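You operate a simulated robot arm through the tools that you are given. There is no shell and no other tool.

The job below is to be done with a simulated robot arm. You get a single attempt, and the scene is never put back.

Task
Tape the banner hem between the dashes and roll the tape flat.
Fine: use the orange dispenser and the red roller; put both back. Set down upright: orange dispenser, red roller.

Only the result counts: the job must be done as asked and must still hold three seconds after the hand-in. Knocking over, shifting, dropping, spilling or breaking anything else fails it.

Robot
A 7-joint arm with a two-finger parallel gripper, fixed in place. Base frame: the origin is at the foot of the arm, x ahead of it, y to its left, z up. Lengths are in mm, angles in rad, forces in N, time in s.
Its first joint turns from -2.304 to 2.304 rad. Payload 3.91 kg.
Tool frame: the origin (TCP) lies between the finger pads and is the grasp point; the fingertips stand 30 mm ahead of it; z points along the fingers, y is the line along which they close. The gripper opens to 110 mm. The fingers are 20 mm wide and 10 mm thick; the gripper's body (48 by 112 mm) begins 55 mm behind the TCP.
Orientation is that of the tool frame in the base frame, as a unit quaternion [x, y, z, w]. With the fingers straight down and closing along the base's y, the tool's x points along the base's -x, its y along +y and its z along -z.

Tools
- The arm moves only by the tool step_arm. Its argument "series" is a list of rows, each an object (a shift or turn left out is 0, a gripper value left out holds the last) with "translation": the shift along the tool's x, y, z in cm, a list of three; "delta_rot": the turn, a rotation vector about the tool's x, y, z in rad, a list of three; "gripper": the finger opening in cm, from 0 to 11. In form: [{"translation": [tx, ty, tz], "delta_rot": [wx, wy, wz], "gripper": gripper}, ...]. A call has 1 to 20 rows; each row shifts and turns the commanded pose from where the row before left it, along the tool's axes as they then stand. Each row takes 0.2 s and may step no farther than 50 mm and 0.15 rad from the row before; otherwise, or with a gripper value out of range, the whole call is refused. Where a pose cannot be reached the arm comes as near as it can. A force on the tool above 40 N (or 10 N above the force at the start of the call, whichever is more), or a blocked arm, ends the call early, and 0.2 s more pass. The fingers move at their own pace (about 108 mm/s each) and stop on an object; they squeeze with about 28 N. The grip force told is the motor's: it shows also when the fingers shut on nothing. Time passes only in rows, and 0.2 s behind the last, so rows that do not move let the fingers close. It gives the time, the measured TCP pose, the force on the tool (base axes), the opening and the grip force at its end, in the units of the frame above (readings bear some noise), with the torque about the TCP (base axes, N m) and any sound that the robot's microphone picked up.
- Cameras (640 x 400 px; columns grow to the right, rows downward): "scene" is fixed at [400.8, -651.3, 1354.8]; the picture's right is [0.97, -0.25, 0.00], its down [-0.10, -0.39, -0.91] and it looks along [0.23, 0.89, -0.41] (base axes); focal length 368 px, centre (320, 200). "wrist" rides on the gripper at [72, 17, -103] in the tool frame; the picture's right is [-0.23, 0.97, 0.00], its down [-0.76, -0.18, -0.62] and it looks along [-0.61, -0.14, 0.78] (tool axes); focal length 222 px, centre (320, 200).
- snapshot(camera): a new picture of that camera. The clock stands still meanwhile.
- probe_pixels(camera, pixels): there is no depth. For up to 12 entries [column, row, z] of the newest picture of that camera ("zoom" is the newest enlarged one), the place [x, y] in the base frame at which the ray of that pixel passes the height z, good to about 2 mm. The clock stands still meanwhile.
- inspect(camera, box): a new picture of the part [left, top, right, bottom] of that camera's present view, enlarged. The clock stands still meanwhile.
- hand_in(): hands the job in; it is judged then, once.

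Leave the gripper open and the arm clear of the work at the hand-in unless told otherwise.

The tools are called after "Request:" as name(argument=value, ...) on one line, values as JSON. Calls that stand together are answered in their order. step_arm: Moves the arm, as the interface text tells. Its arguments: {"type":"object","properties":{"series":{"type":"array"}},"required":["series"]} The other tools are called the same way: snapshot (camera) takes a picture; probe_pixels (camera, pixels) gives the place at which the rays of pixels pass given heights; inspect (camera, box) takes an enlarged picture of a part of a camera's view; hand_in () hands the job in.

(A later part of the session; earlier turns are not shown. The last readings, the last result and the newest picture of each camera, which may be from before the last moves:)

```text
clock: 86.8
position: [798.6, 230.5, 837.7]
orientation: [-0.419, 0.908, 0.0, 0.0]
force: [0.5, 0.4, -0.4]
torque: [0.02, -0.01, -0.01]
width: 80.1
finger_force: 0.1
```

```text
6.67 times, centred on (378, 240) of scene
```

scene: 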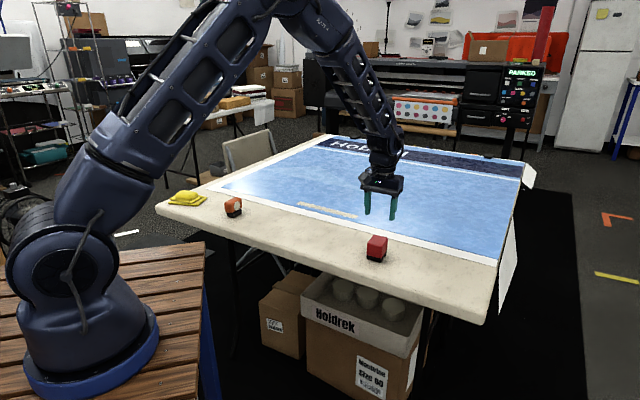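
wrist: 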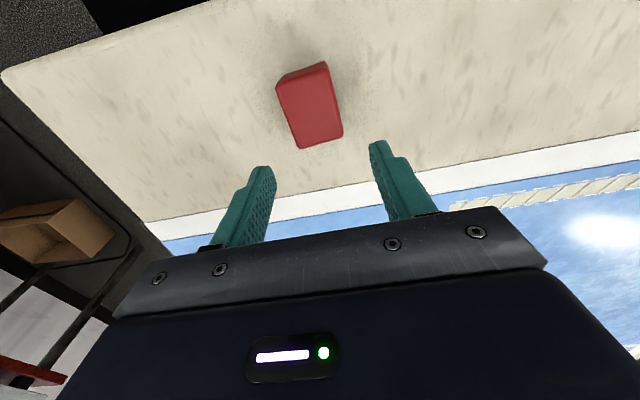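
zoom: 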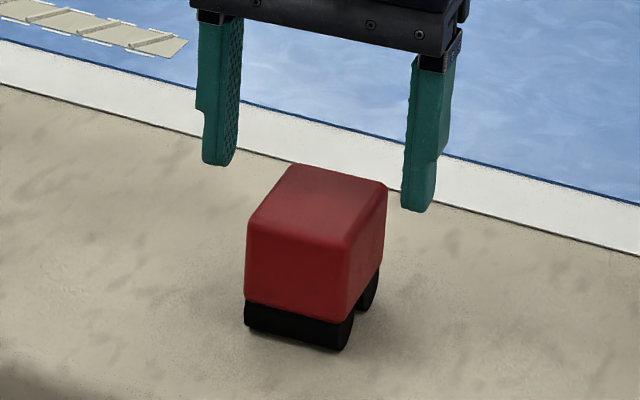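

The roller lines up with the tool within about 1 mm and 1°. I'll apply the small correction and descend to z ≈ 790 so the tips stay above the rolling cylinders, then close.

Request:
step_arm(series=[{"translation": [-0.12, -0.1, 1.0]}, {"translation": [0, 0, 2.0]}, {"translation": [0, 0, 1.75]}, {"translation": [0, 0, 0]}])

Request:
inspect(camera="wrist", box=[230, 75, 410, 225])

Request:
inspect(camera="scene", box=[346, 210, 410, 270])

```text
clock: 87.8
position: [798.1, 228.9, 792.3]
orientation: [-0.419, 0.908, 0.0, 0.0]
force: [-0.1, 0.7, 0.4]
torque: [0.05, 0.01, 0.02]
width: 79.7
finger_force: 0.0
```

```text
2.67 times, centred on (320, 150) of wrist
```

zoom: 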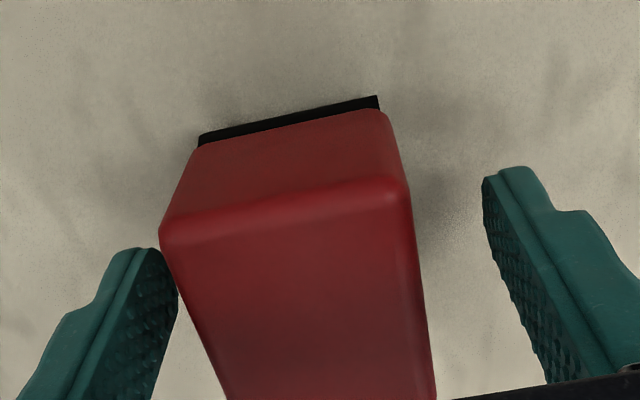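

```text
6.67 times, centred on (378, 240) of scene
```

zoom: 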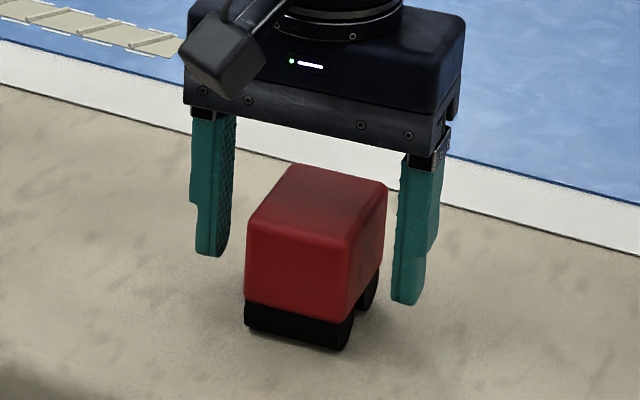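

The fingers straddle the red body above the cylinders. I'll close on it.

Request:
step_arm(series=[{"gripper": 3}, {"gripper": 3}, {"gripper": 3}, {"gripper": 3}])

Request:
inspect(camera="scene", box=[346, 210, 410, 270])

```text
clock: 88.8
position: [798.9, 228.8, 791.2]
orientation: [-0.42, 0.908, -0.001, 0.0]
force: [0.0, 0.8, 0.7]
torque: [0.03, 0.0, 0.02]
width: 47.8
finger_force: 27.4
```

```text
6.67 times, centred on (378, 240) of scene
```

zoom: 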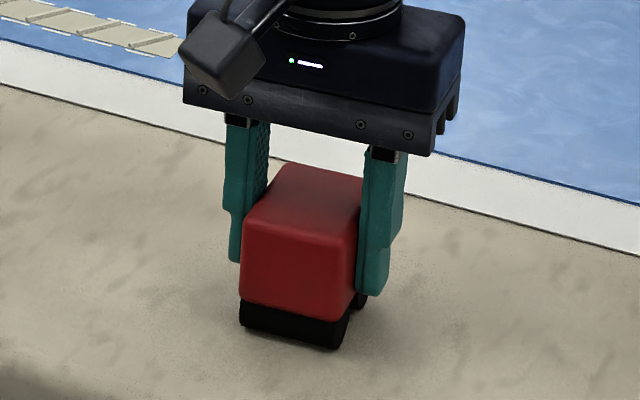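

The roller is held at 47.8 mm; it shifted about 3 mm toward −d as the fingers centred it, which I'll undo when returning it. Now a slow lift.

Request:
step_arm(series=[{"translation": [0, 0, -0.15]}, {"translation": [0, 0, -0.2]}, {"translation": [0, 0, -0.3]}, {"translation": [0, 0, -0.4]}, {"translation": [0, 0, -0.4]}, {"translation": [0, 0, -0.4]}, {"translation": [0, 0, -0.4]}, {"translation": [0, 0, -0.3]}, {"translation": [0, 0, 0]}])

Request:
inspect(camera="scene", box=[346, 210, 410, 270])

```text
clock: 90.8
position: [799.3, 230.6, 818.5]
orientation: [-0.419, 0.908, 0.0, 0.0]
force: [-0.4, -0.2, -2.2]
torque: [-0.01, -0.03, 0.0]
width: 47.8
finger_force: 28.4
```

```text
6.67 times, centred on (378, 240) of scene
```

zoom: 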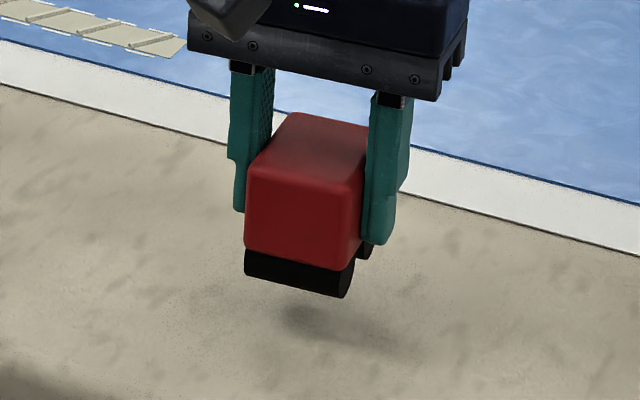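

The roller lifts cleanly (−2.2 N, no slip). I'll raise it to z ≈ 842 and turn by +1.651 rad so that it will roll along the lane.

Request:
step_arm(series=[{"translation": [0, 0, -0.3]}, {"translation": [0, 0, -0.5]}, {"translation": [0, 0, -0.6]}, {"translation": [0, 0, -0.6]}, {"translation": [0, 0, -0.3]}, {"delta_rot": [0, 0, 0.05]}, {"delta_rot": [0, 0, 0.08]}, {"delta_rot": [0, 0, 0.08]}, {"delta_rot": [0, 0, 0.08]}, {"delta_rot": [0, 0, 0.08]}, {"delta_rot": [0, 0, 0.08]}, {"delta_rot": [0, 0, 0.08]}, {"delta_rot": [0, 0, 0.08]}, {"delta_rot": [0, 0, 0.08]}, {"delta_rot": [0, 0, 0.08]}, {"delta_rot": [0, 0, 0.08]}, {"delta_rot": [0, 0, 0.08]}, {"delta_rot": [0, 0, 0.08]}])

Request:
step_arm(series=[{"delta_rot": [0, 0, 0.08]}, {"delta_rot": [0, 0, 0.08]}, {"delta_rot": [0, 0, 0.08]}, {"delta_rot": [0, 0, 0.08]}, {"delta_rot": [0, 0, 0.08]}, {"delta_rot": [0, 0, 0.08]}, {"delta_rot": [0, 0, 0.08]}, {"delta_rot": [0, 0, 0.081]}, {"delta_rot": [0, 0, 0]}])

Request:
inspect(camera="scene", box=[346, 200, 410, 260])

```text
clock: 94.6
position: [800.9, 230.5, 841.1]
orientation: [0.073, 0.997, 0.0, 0.0]
force: [0.8, 0.0, -1.9]
torque: [0.01, 0.01, -0.01]
width: 47.9
finger_force: 27.9
```

```text
clock: 96.6
position: [800.4, 230.4, 840.9]
orientation: [0.384, 0.923, 0.0, 0.0]
force: [-0.7, 0.0, -0.8]
torque: [0.03, 0.0, -0.02]
width: 47.5
finger_force: 28.2
```

```text
6.67 times, centred on (378, 230) of scene
```

zoom: 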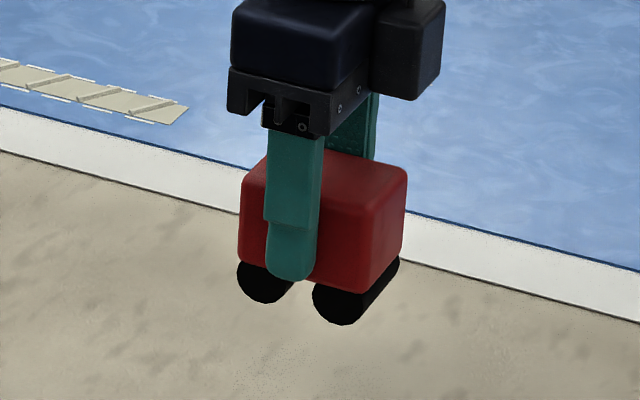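

The roller now points along the lane with its two cylinders fore and aft. I'll move it over the far end of the tape (t ≈ 242, s ≈ 935).

Request:
step_arm(series=[{"translation": [0.246, 0.316, 0]}, {"translation": [0.491, 0.631, 0]}, {"translation": [0.737, 0.947, 0]}, {"translation": [0.737, 0.947, 0]}, {"translation": [0.737, 0.947, 0]}, {"translation": [0.737, 0.947, 0]}, {"translation": [0.737, 0.947, 0]}, {"translation": [0.737, 0.947, 0]}, {"translation": [0.737, 0.947, 0]}, {"translation": [0.737, 0.947, 0]}, {"translation": [0.737, 0.947, 0]}, {"translation": [0.737, 0.947, 0]}, {"translation": [0.737, 0.947, 0]}, {"translation": [0.737, 0.947, 0]}, {"translation": [0.737, 0.947, 0]}, {"translation": [0.737, 0.947, 0]}, {"translation": [0.737, 0.947, 0]}, {"translation": [0.737, 0.947, 0]}, {"translation": [0.737, 0.947, 0]}])

Request:
step_arm(series=[{"translation": [0.737, 0.947, 0]}, {"translation": [0.737, 0.947, 0]}, {"translation": [0.614, 0.789, 0]}, {"translation": [0.43, 0.552, 0]}, {"translation": [0.307, 0.395, 0]}, {"translation": [0, 0, 0]}])

Request:
snapshot(camera="wrist")

Request:
inspect(camera="scene", box=[306, 170, 386, 230])

```text
clock: 100.6
position: [827.0, 446.8, 838.3]
orientation: [0.382, 0.924, 0.0, 0.0]
force: [0.3, -0.4, -1.1]
torque: [-0.02, 0.01, 0.0]
width: 47.7
finger_force: 28.5
```

```text
clock: 102.0
position: [831.3, 492.0, 840.0]
orientation: [0.383, 0.924, 0.0, 0.0]
force: [0.5, 0.1, -1.1]
torque: [0.03, 0.01, 0.02]
width: 47.7
finger_force: 27.9
```

```text
taken
```

wrist: 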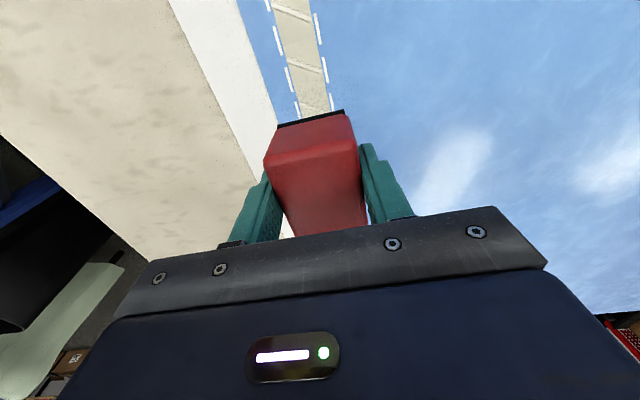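

```text
6.67 times, centred on (346, 200) of scene
```

zoom: 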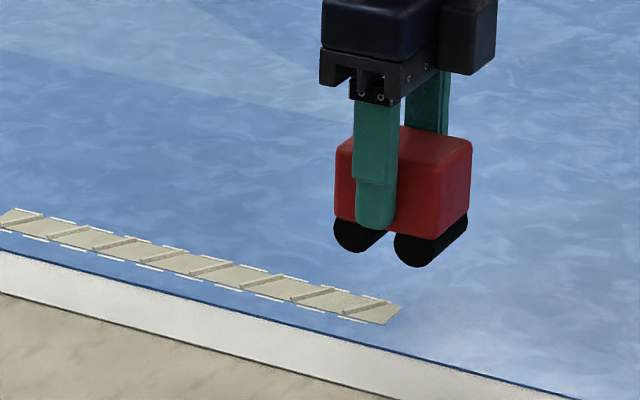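

The roller is above the tape's far end (s = 935.7, t = 240). I'll lower it to about 5 mm above and check.

Request:
step_arm(series=[{"translation": [0, 0, 0.3]}, {"translation": [0, 0, 0.5]}, {"translation": [0, 0, 0.6]}, {"translation": [0, 0, 0.6]}, {"translation": [0, 0, 0.6]}, {"translation": [0, 0, 0.6]}, {"translation": [0, 0, 0.4]}, {"translation": [0, 0, 0.2]}, {"translation": [0, 0, 0]}])

Request:
inspect(camera="scene", box=[326, 190, 390, 230])

Request:
inspect(camera="wrist", box=[220, 0, 400, 160])

```text
clock: 104.0
position: [832.3, 492.2, 801.1]
orientation: [0.383, 0.924, 0.0, 0.001]
force: [-0.3, -0.1, -2.6]
torque: [0.03, 0.0, 0.01]
width: 47.7
finger_force: 28.2
```

```text
10.00 times, centred on (358, 210) of scene
```

zoom: 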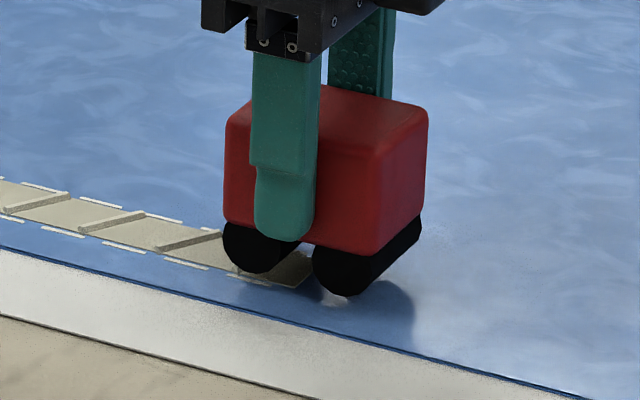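

```text
2.50 times, centred on (310, 80) of wrist
```

zoom: 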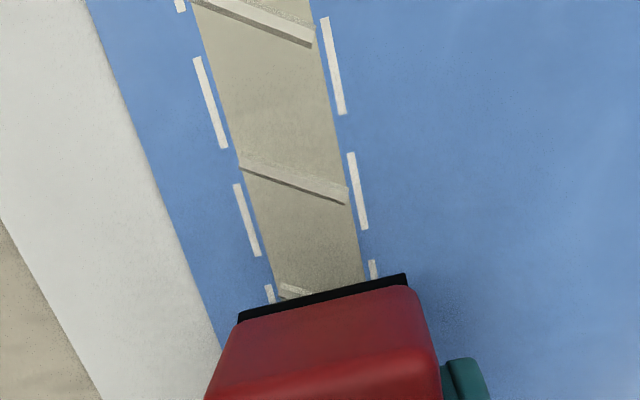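

The roller covers the tape's width and is centred. I'll lower it in small steps until contact.

Request:
step_arm(series=[{"translation": [0, 0, 0.15]}, {"translation": [0, 0, 0.1]}, {"translation": [0, 0, 0.1]}, {"translation": [0, 0, 0]}])

Request:
step_arm(series=[{"translation": [0, 0, 0.08]}, {"translation": [0, 0, 0]}])

```text
clock: 105.0
position: [833.4, 491.3, 798.4]
orientation: [0.383, 0.924, -0.001, 0.001]
force: [0.3, 0.0, -1.1]
torque: [-0.02, 0.01, -0.01]
width: 47.6
finger_force: 28.1
```

```text
clock: 105.6
position: [833.7, 491.1, 797.4]
orientation: [0.383, 0.924, 0.0, 0.0]
force: [0.4, 0.5, -1.6]
torque: [-0.02, 0.05, 0.01]
width: 47.6
finger_force: 28.0
```

Request:
step_arm(series=[{"translation": [0, 0, 0.08]}, {"translation": [0, 0, 0]}])

Request:
step_arm(series=[{"translation": [0, 0, 0.06]}, {"translation": [0, 0, 0]}])

```text
clock: 106.2
position: [832.2, 491.7, 795.9]
orientation: [0.382, 0.924, 0.0, 0.0]
force: [-0.8, -0.1, -1.2]
torque: [0.0, 0.02, 0.01]
width: 47.4
finger_force: 27.9
```

```text
clock: 106.8
position: [833.8, 492.6, 796.8]
orientation: [0.382, 0.924, 0.001, 0.0]
force: [0.3, 0.8, -2.3]
torque: [-0.01, -0.01, 0.02]
width: 47.7
finger_force: 28.2
```

Request:
step_arm(series=[{"translation": [0, 0, 0.06]}, {"translation": [0, 0, 0]}])

Request:
step_arm(series=[{"translation": [0, 0, 0.05]}, {"translation": [0, 0, 0]}])

```text
clock: 107.4
position: [833.8, 492.3, 795.3]
orientation: [0.383, 0.924, 0.0, 0.0]
force: [0.3, -0.6, -1.8]
torque: [0.03, 0.0, -0.04]
width: 47.5
finger_force: 28.1
```

```text
clock: 108.0
position: [834.3, 491.4, 797.0]
orientation: [0.383, 0.924, 0.0, 0.0]
force: [0.2, 0.5, -1.4]
torque: [0.01, 0.06, -0.03]
width: 47.8
finger_force: 27.6
```

Still free. Continuing downward.

Request:
step_arm(series=[{"translation": [0, 0, 0.05]}, {"translation": [0, 0, 0]}])

Request:
step_arm(series=[{"translation": [0, 0, 0.05]}, {"translation": [0, 0, 0]}])

Request:
inspect(camera="scene", box=[326, 190, 390, 230])

```text
clock: 108.6
position: [833.5, 491.7, 795.2]
orientation: [0.383, 0.924, 0.0, 0.0]
force: [-0.2, -0.8, 0.5]
torque: [-0.03, -0.04, 0.02]
width: 47.6
finger_force: 28.3
```

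```text
clock: 109.2
position: [832.5, 491.9, 794.7]
orientation: [0.383, 0.924, 0.001, 0.0]
force: [2.0, -0.4, 4.1]
torque: [-0.1, 0.02, 0.03]
width: 47.8
finger_force: 27.8
```

```text
10.00 times, centred on (358, 210) of scene
```

zoom: 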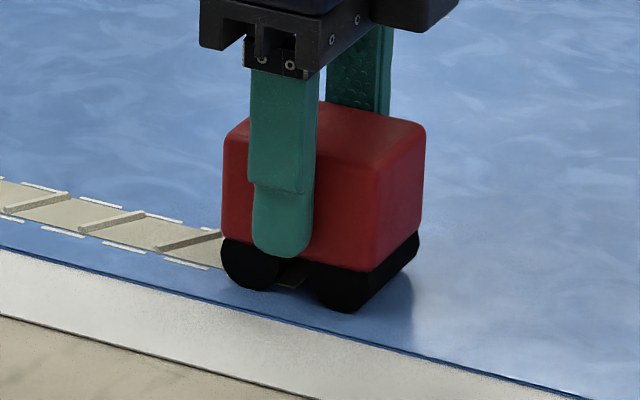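

Contact (+4.1 N). I'll press another 0.5 mm to reach a firm force.

Request:
step_arm(series=[{"translation": [0, 0, 0.05]}, {"translation": [0, 0, 0]}])

```text
clock: 109.8
position: [833.3, 492.2, 794.9]
orientation: [0.383, 0.924, 0.001, 0.001]
force: [2.9, -2.4, 10.3]
torque: [-0.14, -0.05, 0.03]
width: 47.7
finger_force: 28.0
```

10.3 N. I'll add 0.2 mm and roll 4 cm toward the lane start (tool +x), then check the result.

Request:
step_arm(series=[{"translation": [0, 0, 0.02]}, {"translation": [0.2, 0, 0]}, {"translation": [0.4, 0, 0]}, {"translation": [0.4, 0, 0]}, {"translation": [0.4, 0, 0]}, {"translation": [0.4, 0, 0]}, {"translation": [0.4, 0, 0]}, {"translation": [0.4, 0, 0]}, {"translation": [0.4, 0, 0]}, {"translation": [0.4, 0, 0]}, {"translation": [0.4, 0, 0]}, {"translation": [0.2, 0, 0]}])

Request:
inspect(camera="scene", box=[316, 190, 380, 230])

Request:
inspect(camera="wrist", box=[220, 0, 400, 160])

```text
clock: 112.4
position: [804.3, 521.0, 792.7]
orientation: [0.383, 0.924, 0.0, 0.0]
force: [2.1, -3.0, 9.3]
torque: [-0.06, -0.08, -0.01]
width: 47.8
finger_force: 28.2
```

```text
10.00 times, centred on (348, 210) of scene
```

zoom: 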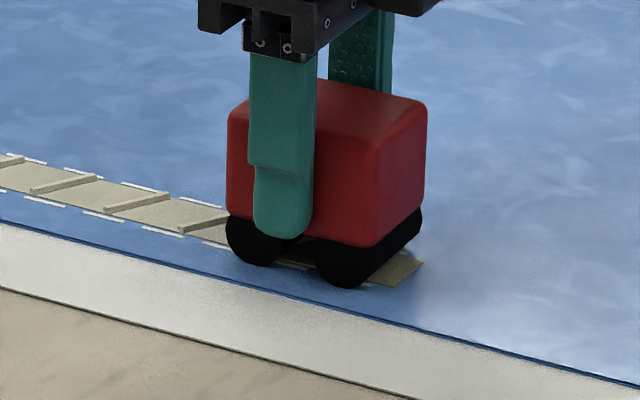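

```text
2.50 times, centred on (310, 80) of wrist
```

zoom: 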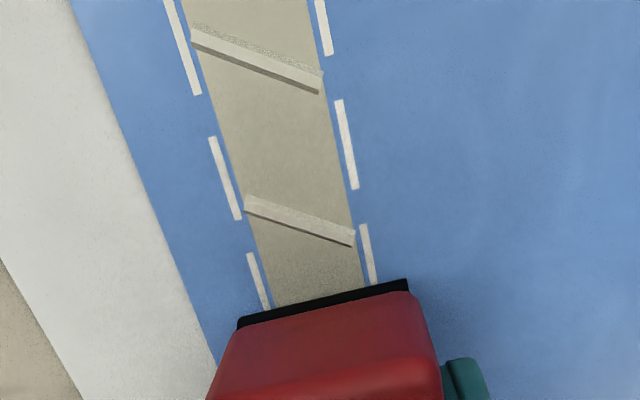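

The tape end visible behind the roller looks plain. I'll press slightly more and continue rolling.

Request:
step_arm(series=[{"translation": [0.2, 0, 0.02]}, {"translation": [0.4, 0, 0]}, {"translation": [0.4, 0, 0]}, {"translation": [0.4, 0, 0]}, {"translation": [0.4, 0, 0]}, {"translation": [0.4, 0, 0]}, {"translation": [0.4, 0, 0]}, {"translation": [0.4, 0, 0]}, {"translation": [0.4, 0, 0]}, {"translation": [0.4, 0, 0]}, {"translation": [0.4, 0, 0]}, {"translation": [0.2, 0, 0]}])

Request:
inspect(camera="scene", box=[306, 190, 370, 230])

```text
clock: 115.0
position: [771.8, 551.0, 794.5]
orientation: [0.383, 0.924, 0.0, 0.0]
force: [0.5, 0.6, -1.8]
torque: [-0.01, 0.02, -0.01]
width: 47.9
finger_force: 27.9
```

```text
10.00 times, centred on (338, 210) of scene
```

zoom: 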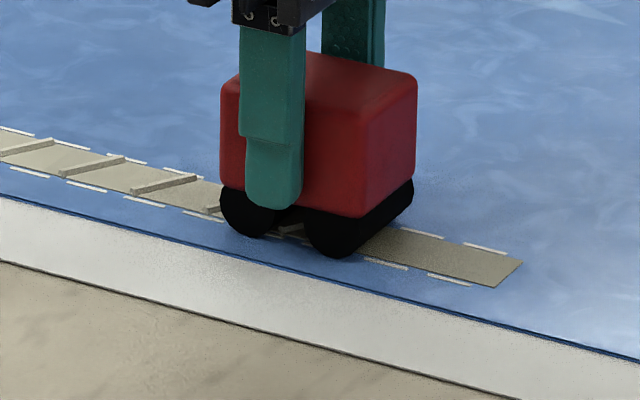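

The last creases are gone behind the roller, but contact was just lost (−1.8 N) and a crease remains between the wheels. I'll lower until contact again.

Request:
step_arm(series=[{"translation": [0, 0, 0.05]}, {"translation": [0, 0, 0]}])

Request:
step_arm(series=[{"translation": [0, 0, 0.04]}, {"translation": [0, 0, 0]}])

```text
clock: 115.6
position: [773.3, 551.3, 792.4]
orientation: [0.383, 0.924, 0.0, -0.001]
force: [0.0, -0.4, -1.9]
torque: [0.0, -0.01, 0.0]
width: 47.6
finger_force: 27.3
```

```text
clock: 116.2
position: [772.8, 551.8, 792.6]
orientation: [0.383, 0.924, 0.0, 0.0]
force: [-1.0, 0.1, 2.6]
torque: [-0.05, 0.13, 0.01]
width: 47.6
finger_force: 28.5
```

Contact again (2.6 N). I'll press 0.4 mm more, roll back 2.5 cm over the missed crease, and read the force.

Request:
step_arm(series=[{"translation": [0, 0, 0.04]}, {"translation": [0, 0, 0]}])

Request:
step_arm(series=[{"translation": [-0.2, 0, 0]}, {"translation": [-0.4, 0, 0]}, {"translation": [-0.4, 0, 0]}, {"translation": [-0.4, 0, 0]}])

Request:
step_arm(series=[{"translation": [-0.4, 0, 0]}, {"translation": [-0.4, 0, 0]}, {"translation": [-0.2, 0, 0]}])

Request:
inspect(camera="scene", box=[306, 190, 370, 230])

```text
clock: 116.8
position: [773.2, 551.7, 793.0]
orientation: [0.383, 0.924, 0.0, 0.0]
force: [-3.1, -1.3, 12.7]
torque: [-0.12, 0.19, -0.02]
width: 47.4
finger_force: 28.0
```

```text
clock: 117.8
position: [781.8, 542.5, 791.3]
orientation: [0.382, 0.924, 0.0, 0.001]
force: [-2.4, 2.3, 10.0]
torque: [0.09, 0.11, -0.05]
width: 47.6
finger_force: 28.3
```

```text
clock: 118.6
position: [789.4, 534.4, 792.3]
orientation: [0.383, 0.924, 0.001, 0.0]
force: [-2.2, 4.2, 14.5]
torque: [0.03, 0.07, -0.02]
width: 47.8
finger_force: 27.7
```

```text
10.00 times, centred on (338, 210) of scene
```

zoom: 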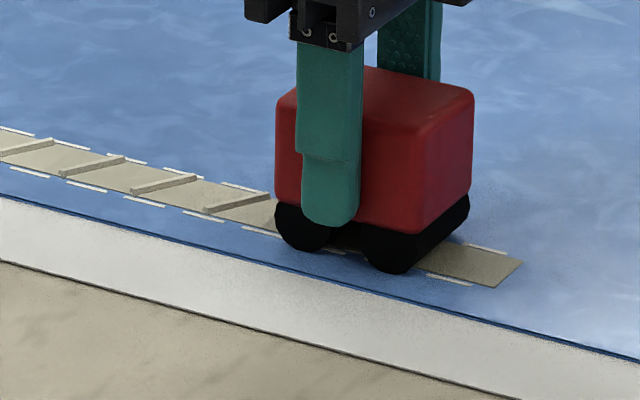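

The force is 14.5 N. Now I'll roll toward the lane start again in short segments, reading the force each time.

Request:
step_arm(series=[{"translation": [0.2, 0, 0]}, {"translation": [0.4, 0, 0]}, {"translation": [0.4, 0, 0]}, {"translation": [0.4, 0, 0]}])

Request:
step_arm(series=[{"translation": [0.4, 0, 0]}, {"translation": [0.4, 0, 0]}, {"translation": [0.4, 0, 0]}, {"translation": [0.3, 0, 0]}])

Request:
inspect(camera="scene", box=[306, 190, 370, 230])

```text
clock: 119.6
position: [781.1, 543.8, 793.4]
orientation: [0.382, 0.924, 0.0, -0.001]
force: [0.8, -1.5, 5.9]
torque: [-0.26, -0.25, 0.0]
width: 47.6
finger_force: 28.1
```

```text
clock: 120.6
position: [767.6, 555.6, 791.6]
orientation: [0.383, 0.924, 0.0, 0.0]
force: [-0.1, -0.3, -2.6]
torque: [-0.01, 0.02, 0.01]
width: 47.8
finger_force: 28.2
```

```text
10.00 times, centred on (338, 210) of scene
```

zoom: 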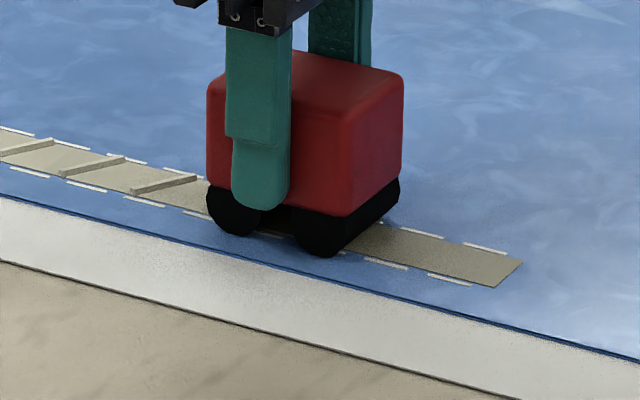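

Contact dropped again after a crease passed; the roller likely slips up slightly in the fingers on each bump. I'll re-establish contact, then roll with a tiny downward bias per row.

Request:
step_arm(series=[{"translation": [0, 0, 0.06]}, {"translation": [0, 0, 0]}])

Request:
step_arm(series=[{"translation": [0, 0, 0.04]}, {"translation": [0, 0, 0]}])

```text
clock: 121.2
position: [769.7, 553.4, 792.0]
orientation: [0.382, 0.924, -0.001, 0.0]
force: [-2.0, 0.0, 4.8]
torque: [-0.17, 0.02, -0.02]
width: 47.3
finger_force: 27.8
```

```text
clock: 121.8
position: [769.0, 553.8, 792.2]
orientation: [0.383, 0.924, 0.0, 0.0]
force: [-3.0, 3.1, 8.3]
torque: [-0.15, 0.05, 0.0]
width: 47.7
finger_force: 27.5
```

8.3 N. Rolling on in short segments with a small downward bias.

Request:
step_arm(series=[{"translation": [0.2, 0, 0.01]}, {"translation": [0.35, 0, 0.01]}, {"translation": [0.35, 0, 0.01]}, {"translation": [0.35, 0, 0.01]}])

Request:
step_arm(series=[{"translation": [0.35, 0, 0.01]}, {"translation": [0.35, 0, 0.01]}, {"translation": [0.35, 0, 0.01]}, {"translation": [0.35, 0, 0.01]}])

Request:
inspect(camera="scene", box=[300, 185, 364, 225])

```text
clock: 122.8
position: [760.5, 563.9, 791.7]
orientation: [0.383, 0.924, 0.0, 0.0]
force: [4.3, -2.2, 14.5]
torque: [-0.11, -0.06, 0.02]
width: 47.5
finger_force: 28.2
```

```text
clock: 123.8
position: [752.0, 574.3, 791.0]
orientation: [0.383, 0.924, 0.0, -0.001]
force: [2.9, -1.7, 13.2]
torque: [-0.11, -0.1, -0.02]
width: 47.9
finger_force: 27.8
```

```text
10.00 times, centred on (332, 205) of scene
```

zoom: 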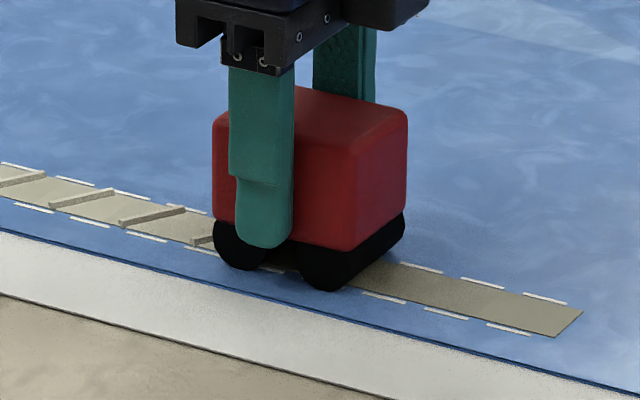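

Steady 13–14 N and flat tape behind. I'll continue.

Request:
step_arm(series=[{"translation": [0.35, -0.02, 0.01]}, {"translation": [0.35, -0.02, 0.01]}, {"translation": [0.35, -0.02, 0.01]}, {"translation": [0.35, -0.02, 0.01]}])

Request:
step_arm(series=[{"translation": [0.35, 0, 0.01]}, {"translation": [0.35, 0, 0.01]}, {"translation": [0.35, 0, 0.01]}, {"translation": [0.35, 0, 0.01]}])

Request:
step_arm(series=[{"translation": [0.35, 0, 0.01]}, {"translation": [0.35, 0, 0.01]}, {"translation": [0.35, 0, 0.01]}, {"translation": [0.35, 0, 0.01]}])

Request:
inspect(camera="scene", box=[296, 185, 360, 225])

```text
clock: 124.8
position: [741.4, 581.9, 789.3]
orientation: [0.383, 0.924, -0.001, 0.0]
force: [2.4, -1.9, 13.8]
torque: [-0.08, -0.04, 0.01]
width: 47.7
finger_force: 27.7
```

```text
clock: 125.8
position: [730.6, 592.8, 789.7]
orientation: [0.383, 0.924, 0.0, 0.0]
force: [3.2, -1.8, 9.5]
torque: [0.03, -0.03, -0.04]
width: 47.7
finger_force: 28.0
```

```text
clock: 126.8
position: [720.9, 602.4, 789.5]
orientation: [0.383, 0.924, 0.0, 0.001]
force: [1.2, 0.6, -0.6]
torque: [-0.03, 0.0, 0.0]
width: 47.7
finger_force: 27.8
```

```text
10.00 times, centred on (328, 205) of scene
```

zoom: 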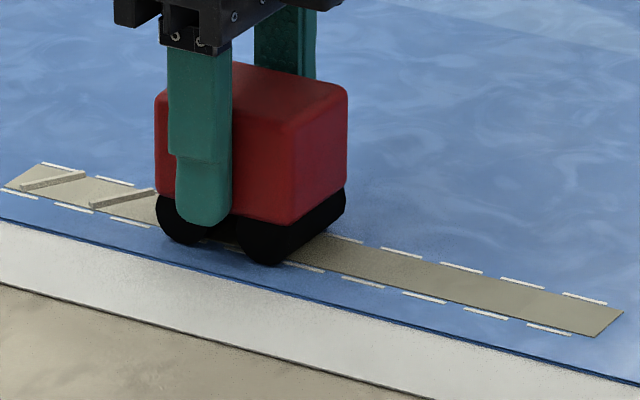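

Contact dropped after another crease; two creases remain ahead. The roller has crept up about 5 mm in the grip, so I'll set it down on the tape and regrip higher.

Request:
step_arm(series=[{"translation": [0, 0, 0.05]}, {"translation": [0, 0, 0]}])

Request:
step_arm(series=[{"translation": [0, 0, 0.04]}, {"translation": [0, 0, 0]}])

```text
clock: 127.4
position: [719.3, 602.3, 790.3]
orientation: [0.383, 0.924, 0.0, -0.001]
force: [0.4, 0.0, -1.2]
torque: [-0.01, -0.02, 0.0]
width: 47.7
finger_force: 28.0
```

```text
clock: 128.0
position: [720.5, 602.1, 788.6]
orientation: [0.383, 0.924, 0.001, -0.001]
force: [-0.9, 0.6, 2.6]
torque: [0.0, 0.07, -0.04]
width: 47.7
finger_force: 28.2
```

Contact at 2.6 N: the roller stands on the tape. I'll open, rise 7 mm and grip again.

Request:
step_arm(series=[{"gripper": 6}, {"gripper": 6}, {"translation": [0, 0, -0.4]}, {"translation": [0, 0, -0.3]}, {"translation": [0, 0, 0]}])

Request:
inspect(camera="scene", box=[296, 185, 360, 225])

Request:
inspect(camera="wrist", box=[220, 0, 400, 200])

```text
clock: 129.2
position: [719.8, 601.2, 795.6]
orientation: [0.383, 0.924, 0.0, 0.0]
force: [0.1, -0.3, 0.0]
torque: [-0.01, 0.03, 0.01]
width: 60.1
finger_force: 0.0
```

```text
10.00 times, centred on (328, 205) of scene
```

zoom: 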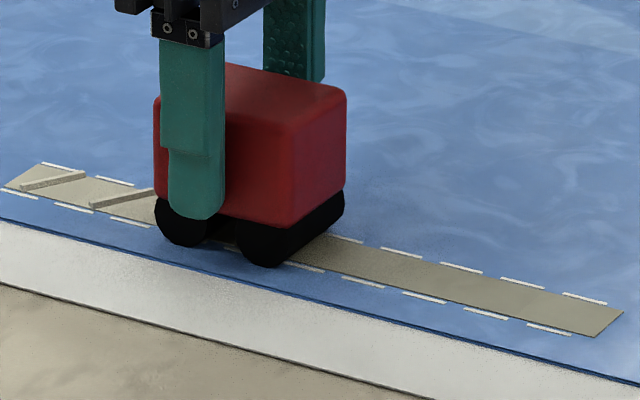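

```text
2.00 times, centred on (310, 100) of wrist
```

zoom: 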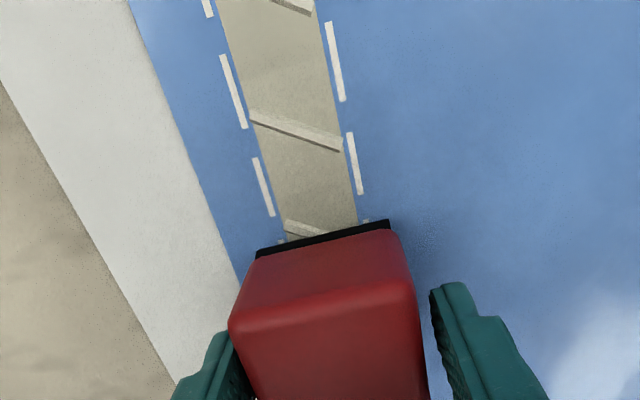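

The roller stands upright on the tape with a crease just ahead of it. I'll regrip.

Request:
step_arm(series=[{"gripper": 3}, {"gripper": 3}, {"gripper": 3}, {"gripper": 3}])

Request:
step_arm(series=[{"translation": [0, 0, 0.04]}, {"translation": [0, 0, 0]}])

```text
clock: 130.2
position: [720.2, 601.3, 795.9]
orientation: [0.382, 0.924, 0.0, 0.0]
force: [-1.1, 0.8, 1.0]
torque: [-0.02, -0.03, -0.02]
width: 47.5
finger_force: 28.3
```

```text
clock: 130.8
position: [719.6, 602.2, 795.6]
orientation: [0.382, 0.924, -0.001, 0.0]
force: [-0.3, -0.2, 0.7]
torque: [-0.03, 0.02, 0.01]
width: 47.6
finger_force: 28.4
```

Request:
step_arm(series=[{"translation": [0, 0, 0.05]}, {"translation": [0, 0, 0]}])

```text
clock: 131.4
position: [719.0, 602.8, 794.4]
orientation: [0.383, 0.924, 0.0, 0.0]
force: [0.7, -0.8, 0.3]
torque: [0.03, 0.0, -0.01]
width: 47.8
finger_force: 27.8
```

No rise in force yet. I'll lower another 0.5 mm and check.

Request:
step_arm(series=[{"translation": [0, 0, 0.05]}, {"translation": [0, 0, 0]}])

Request:
inspect(camera="scene", box=[296, 185, 360, 225])

```text
clock: 132.0
position: [721.6, 604.1, 795.2]
orientation: [0.383, 0.924, 0.0, 0.0]
force: [-1.3, -0.1, 6.7]
torque: [-0.15, 0.1, 0.01]
width: 47.9
finger_force: 28.1
```

```text
10.00 times, centred on (328, 205) of scene
```

zoom: 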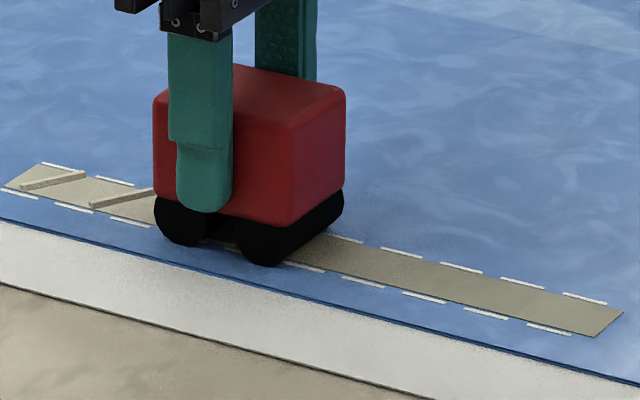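

6.7 N now. Rolling on with a slightly larger downward bias.

Request:
step_arm(series=[{"translation": [0.2, 0, 0.02]}, {"translation": [0.35, 0, 0.02]}, {"translation": [0.35, 0, 0.015]}, {"translation": [0.35, 0, 0.015]}])

Request:
step_arm(series=[{"translation": [0.35, 0, 0.015]}, {"translation": [0.35, 0, 0.015]}, {"translation": [0.35, 0, 0.015]}, {"translation": [0.35, 0, 0.015]}])

Request:
step_arm(series=[{"translation": [0.35, 0, 0.015]}, {"translation": [0.35, 0, 0.015]}, {"translation": [0.35, 0, 0.015]}, {"translation": [0.35, 0, 0.015]}])

Request:
inspect(camera="scene", box=[286, 180, 350, 220])

```text
clock: 133.0
position: [711.5, 611.9, 794.1]
orientation: [0.383, 0.924, 0.0, 0.0]
force: [3.1, -1.6, 11.9]
torque: [-0.07, -0.09, 0.0]
width: 47.7
finger_force: 27.7
```

```text
clock: 134.0
position: [703.4, 619.4, 792.6]
orientation: [0.383, 0.924, 0.0, -0.001]
force: [3.3, -1.9, 11.1]
torque: [-0.04, -0.05, 0.05]
width: 47.5
finger_force: 28.6
```

```text
clock: 135.0
position: [690.4, 632.1, 791.6]
orientation: [0.383, 0.924, 0.0, 0.0]
force: [3.4, -1.8, 11.7]
torque: [-0.25, -0.1, 0.04]
width: 47.9
finger_force: 28.0
```

```text
10.00 times, centred on (318, 200) of scene
```

zoom: 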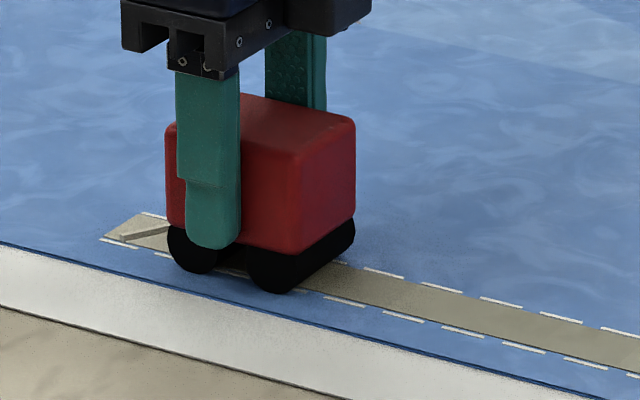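

Steady at 11–12 N and flat behind. One crease is left near the start. I'll continue to the start of the tape.

Request:
step_arm(series=[{"translation": [0.35, 0, 0.015]}, {"translation": [0.35, 0, 0.015]}, {"translation": [0.35, 0, 0.015]}, {"translation": [0.35, 0, 0.015]}])

Request:
step_arm(series=[{"translation": [0.35, 0, 0.015]}, {"translation": [0.35, 0, 0.015]}, {"translation": [0.35, 0, 0.015]}, {"translation": [0.35, 0, 0.015]}])

Request:
step_arm(series=[{"translation": [0.35, 0, 0.015]}, {"translation": [0.35, 0, 0.015]}, {"translation": [0.35, 0, 0.015]}, {"translation": [0.35, 0, 0.015]}])

Request:
inspect(camera="scene", box=[276, 180, 340, 220])

```text
clock: 136.0
position: [680.7, 640.2, 792.1]
orientation: [0.383, 0.924, 0.0, -0.001]
force: [-0.3, -0.2, -0.9]
torque: [-0.02, 0.0, -0.01]
width: 47.7
finger_force: 27.8
```

```text
clock: 137.0
position: [671.8, 649.4, 792.0]
orientation: [0.382, 0.924, 0.0, 0.001]
force: [1.7, 1.1, 3.2]
torque: [-0.12, 0.01, 0.03]
width: 48.1
finger_force: 28.3
```

```text
clock: 138.0
position: [662.6, 661.0, 792.0]
orientation: [0.382, 0.924, 0.001, 0.0]
force: [1.4, -2.4, 8.8]
torque: [-0.16, 0.0, 0.05]
width: 47.8
finger_force: 28.1
```

```text
10.00 times, centred on (308, 200) of scene
```

zoom: 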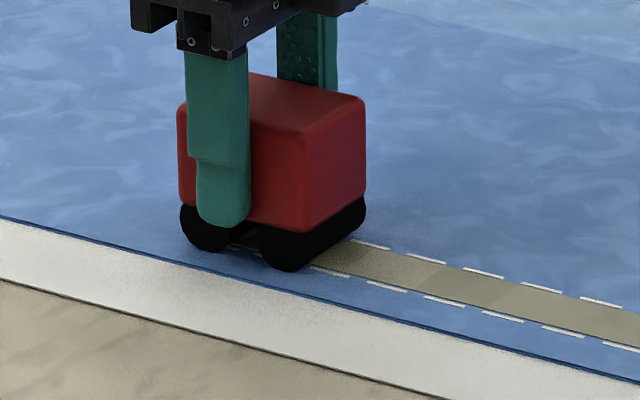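

The front wheel is past the tape start. The tape shows slightly lighter and darker bands that may mark missed stretches. I'll finish this pass to t ≈ −24 and then look closely.

Request:
step_arm(series=[{"translation": [0.35, 0, 0.012]}, {"translation": [0.35, 0, 0.012]}, {"translation": [0.35, 0, 0.012]}, {"translation": [0.35, 0, 0.012]}])

Request:
step_arm(series=[{"translation": [0.35, 0, 0.01]}, {"translation": [0.35, 0, 0.01]}, {"translation": [0.35, 0, 0.01]}, {"translation": [0.2, 0, 0]}])

Request:
inspect(camera="scene", box=[276, 185, 340, 225])

Request:
inspect(camera="scene", box=[310, 190, 374, 230])

```text
clock: 139.0
position: [652.2, 670.2, 790.5]
orientation: [0.382, 0.924, 0.0, 0.0]
force: [2.1, -2.6, 15.3]
torque: [-0.09, -0.01, 0.04]
width: 47.8
finger_force: 27.4
```

```text
clock: 140.0
position: [643.3, 678.0, 791.5]
orientation: [0.383, 0.924, 0.0, -0.001]
force: [2.8, -1.9, 10.1]
torque: [0.01, -0.08, 0.03]
width: 47.8
finger_force: 27.8
```

```text
10.00 times, centred on (308, 205) of scene
```

zoom: 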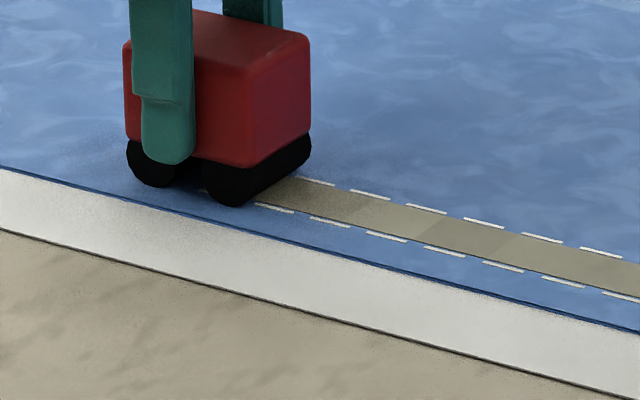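

```text
10.00 times, centred on (342, 210) of scene
```

zoom: 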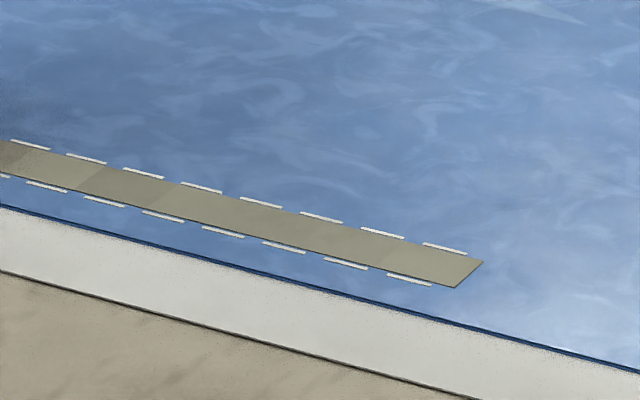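

All creases are gone, but the tape shows faint light and dark segments. I'll enlarge to see whether some segments are less rolled.

Request:
inspect(camera="scene", box=[298, 198, 330, 218])

Request:
inspect(camera="scene", box=[328, 205, 360, 225])

```text
16.00 times, centred on (314, 208) of scene
```

zoom: 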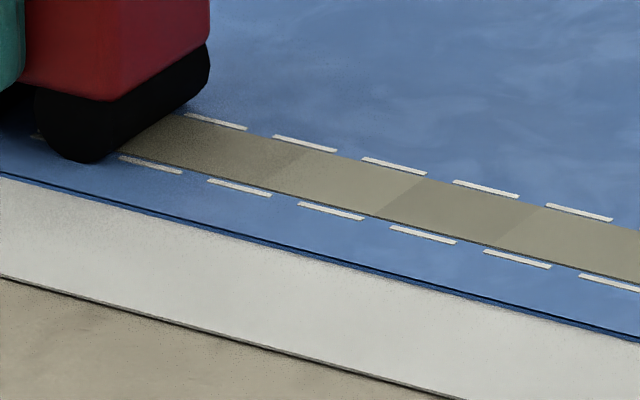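

```text
16.00 times, centred on (344, 215) of scene
```

zoom: 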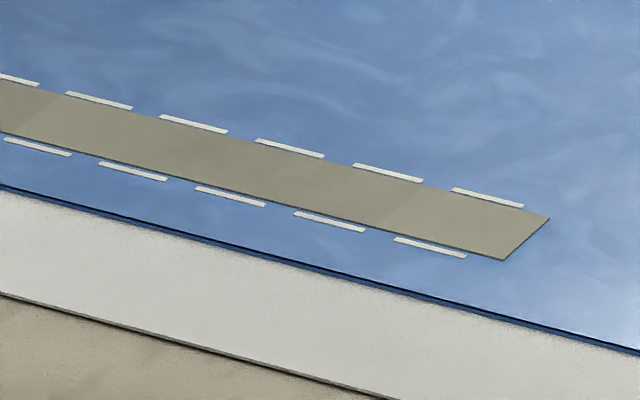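

Alternating shades are visible, which may be how thoroughly each part was rolled. I'll make a second pass in the other direction. First I'll regrip higher, since the roller crept about 4.5 mm up in the fingers.

Request:
step_arm(series=[{"translation": [0, 0, -0.04]}, {"gripper": 6}, {"gripper": 6}, {"translation": [0, 0, -0.5]}, {"translation": [0, 0, 0]}, {"gripper": 3}, {"gripper": 3}, {"gripper": 3}, {"gripper": 3}])

Request:
inspect(camera="scene", box=[272, 180, 336, 220])

```text
clock: 142.0
position: [644.2, 678.9, 795.4]
orientation: [0.383, 0.924, 0.0, -0.001]
force: [0.1, -0.4, -0.3]
torque: [0.02, 0.01, -0.01]
width: 47.2
finger_force: 28.1
```

```text
10.00 times, centred on (304, 200) of scene
```

zoom: 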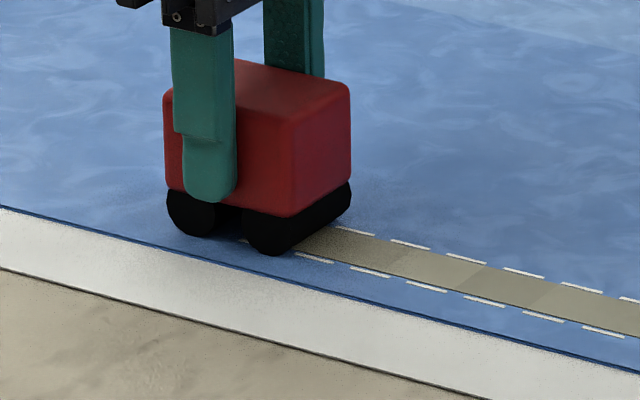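

Regripped. I'll press down until about 10 N.

Request:
step_arm(series=[{"translation": [0, 0, 0.05]}, {"translation": [0, 0, 0.03]}, {"translation": [0, 0, 0]}])

Request:
step_arm(series=[{"translation": [0, 0, 0.04]}, {"translation": [0, 0, 0]}])

```text
clock: 142.8
position: [644.4, 678.7, 795.2]
orientation: [0.383, 0.924, 0.0, 0.001]
force: [-0.8, -3.0, 14.1]
torque: [-0.25, 0.0, 0.01]
width: 47.2
finger_force: 28.1
```

```text
clock: 143.4
position: [644.8, 678.9, 795.0]
orientation: [0.383, 0.924, 0.001, 0.0]
force: [5.4, 2.2, 15.5]
torque: [0.02, -0.05, 0.02]
width: 47.8
finger_force: 28.0
```

15.5 N. Rolling back along the whole tape (tool −x), reading the force every 3–4 cm.

Request:
step_arm(series=[{"translation": [-0.2, 0, 0]}, {"translation": [-0.4, 0, 0.005]}, {"translation": [-0.4, 0, 0.005]}, {"translation": [-0.4, 0, 0.005]}, {"translation": [-0.4, 0, 0.005]}, {"translation": [-0.4, 0, 0.005]}])

Request:
step_arm(series=[{"translation": [-0.4, 0, 0.005]}, {"translation": [-0.4, 0, 0.005]}, {"translation": [-0.4, 0, 0.005]}, {"translation": [-0.4, 0, 0.005]}, {"translation": [-0.4, 0, 0.005]}, {"translation": [-0.4, 0, 0.005]}])

Request:
inspect(camera="wrist", box=[220, 0, 400, 160])

```text
clock: 144.8
position: [659.5, 665.3, 794.2]
orientation: [0.382, 0.924, 0.0, 0.001]
force: [-0.2, 0.2, 0.4]
torque: [-0.02, 0.04, -0.01]
width: 47.8
finger_force: 28.3
```

```text
clock: 146.2
position: [677.4, 646.5, 794.4]
orientation: [0.383, 0.924, 0.001, 0.001]
force: [-1.5, 2.9, 13.8]
torque: [0.01, 0.21, -0.05]
width: 47.7
finger_force: 28.1
```

```text
2.50 times, centred on (310, 80) of wrist
```

zoom: 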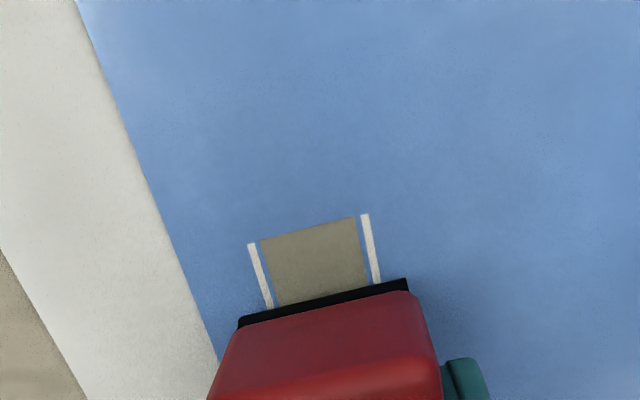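

Tape start is flat and clean. Force 13.8 N. Continuing.

Request:
step_arm(series=[{"translation": [-0.4, 0, 0.005]}, {"translation": [-0.4, 0, 0.005]}, {"translation": [-0.4, 0, 0.005]}, {"translation": [-0.4, 0, 0.005]}, {"translation": [-0.4, 0, 0.005]}])

Request:
step_arm(series=[{"translation": [-0.4, 0, 0.005]}, {"translation": [-0.4, 0, 0.005]}, {"translation": [-0.4, 0, 0.005]}, {"translation": [-0.4, 0, 0.005]}, {"translation": [-0.4, 0, 0.005]}])

Request:
step_arm(series=[{"translation": [-0.4, 0, 0.005]}, {"translation": [-0.4, 0, 0.005]}, {"translation": [-0.4, 0, 0.005]}, {"translation": [-0.4, 0, 0.005]}, {"translation": [-0.4, 0, 0.005]}])

Request:
inspect(camera="wrist", box=[220, 0, 400, 160])

Request:
inspect(camera="scene", box=[286, 185, 366, 235])

```text
clock: 147.4
position: [689.3, 633.4, 792.9]
orientation: [0.383, 0.924, 0.001, 0.001]
force: [-3.4, 3.0, 12.3]
torque: [-0.05, 0.02, -0.05]
width: 47.7
finger_force: 28.2
```

```text
clock: 148.6
position: [704.4, 617.0, 792.9]
orientation: [0.383, 0.924, 0.001, -0.001]
force: [-2.3, 2.9, 10.1]
torque: [0.0, 0.05, -0.02]
width: 47.7
finger_force: 28.4
```

```text
clock: 149.8
position: [717.6, 603.7, 792.3]
orientation: [0.383, 0.924, -0.001, 0.0]
force: [-2.4, 2.5, 11.9]
torque: [0.1, 0.07, 0.03]
width: 47.6
finger_force: 28.0
```

```text
2.50 times, centred on (310, 80) of wrist
```

zoom: 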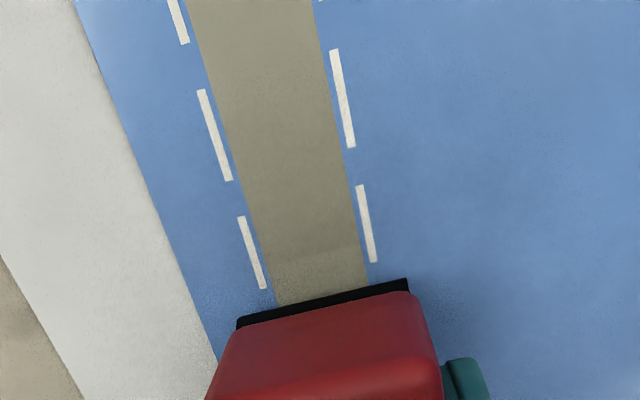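

```text
8.00 times, centred on (326, 210) of scene
```

zoom: 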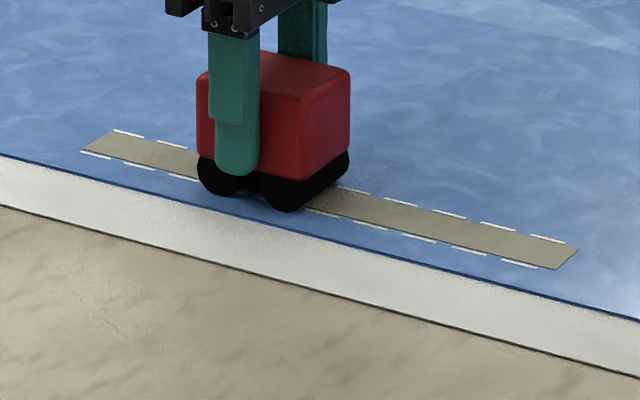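

The tape behind now looks uniform. I'll continue the second pass to the far end.

Request:
step_arm(series=[{"translation": [-0.4, 0, 0.005]}, {"translation": [-0.4, 0, 0.005]}, {"translation": [-0.4, 0, 0.005]}, {"translation": [-0.4, 0, 0.005]}, {"translation": [-0.4, 0, 0.005]}])

Request:
step_arm(series=[{"translation": [-0.4, 0, 0.005]}, {"translation": [-0.4, 0, 0.005]}, {"translation": [-0.4, 0, 0.005]}, {"translation": [-0.4, 0, 0.005]}, {"translation": [-0.4, 0, 0.005]}])

Request:
step_arm(series=[{"translation": [-0.4, 0, 0.005]}, {"translation": [-0.4, 0, 0.005]}, {"translation": [-0.4, 0, 0.005]}, {"translation": [-0.4, 0, 0.005]}, {"translation": [-0.4, 0, 0.005]}])

Request:
inspect(camera="wrist", box=[220, 0, 400, 160])

Request:
inspect(camera="scene", box=[286, 185, 366, 235])

```text
clock: 151.0
position: [733.1, 590.4, 792.0]
orientation: [0.382, 0.924, 0.0, 0.0]
force: [-2.0, 2.0, 9.0]
torque: [0.11, 0.0, -0.05]
width: 47.7
finger_force: 27.6
```

```text
clock: 152.2
position: [745.8, 576.6, 791.0]
orientation: [0.383, 0.924, -0.001, 0.0]
force: [-1.9, 2.2, 9.0]
torque: [-0.04, 0.02, -0.05]
width: 47.7
finger_force: 27.9
```

```text
clock: 153.4
position: [761.7, 562.1, 790.1]
orientation: [0.383, 0.924, 0.0, 0.0]
force: [-2.2, 2.9, 11.3]
torque: [-0.02, 0.1, -0.04]
width: 47.4
finger_force: 28.1
```

```text
2.50 times, centred on (310, 80) of wrist
```

zoom: 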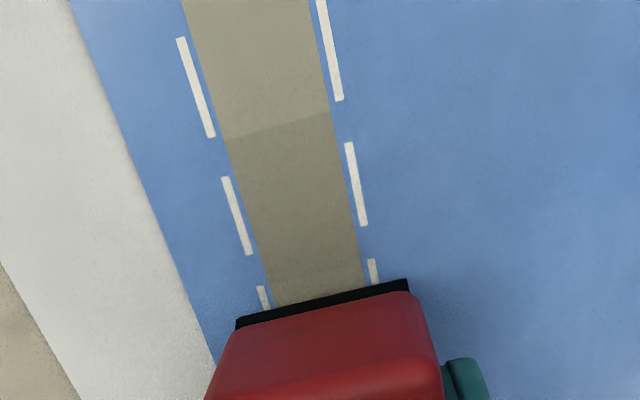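

```text
8.00 times, centred on (326, 210) of scene
```

zoom: 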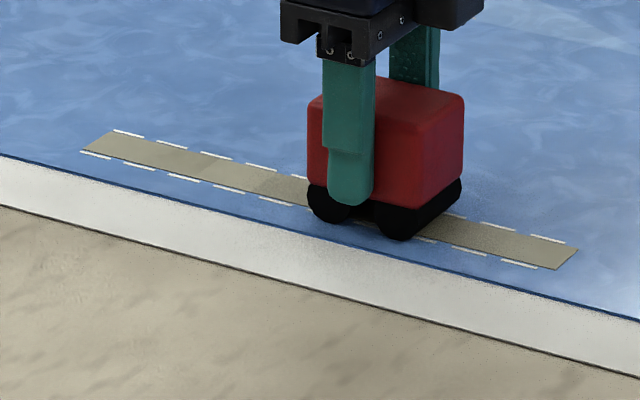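

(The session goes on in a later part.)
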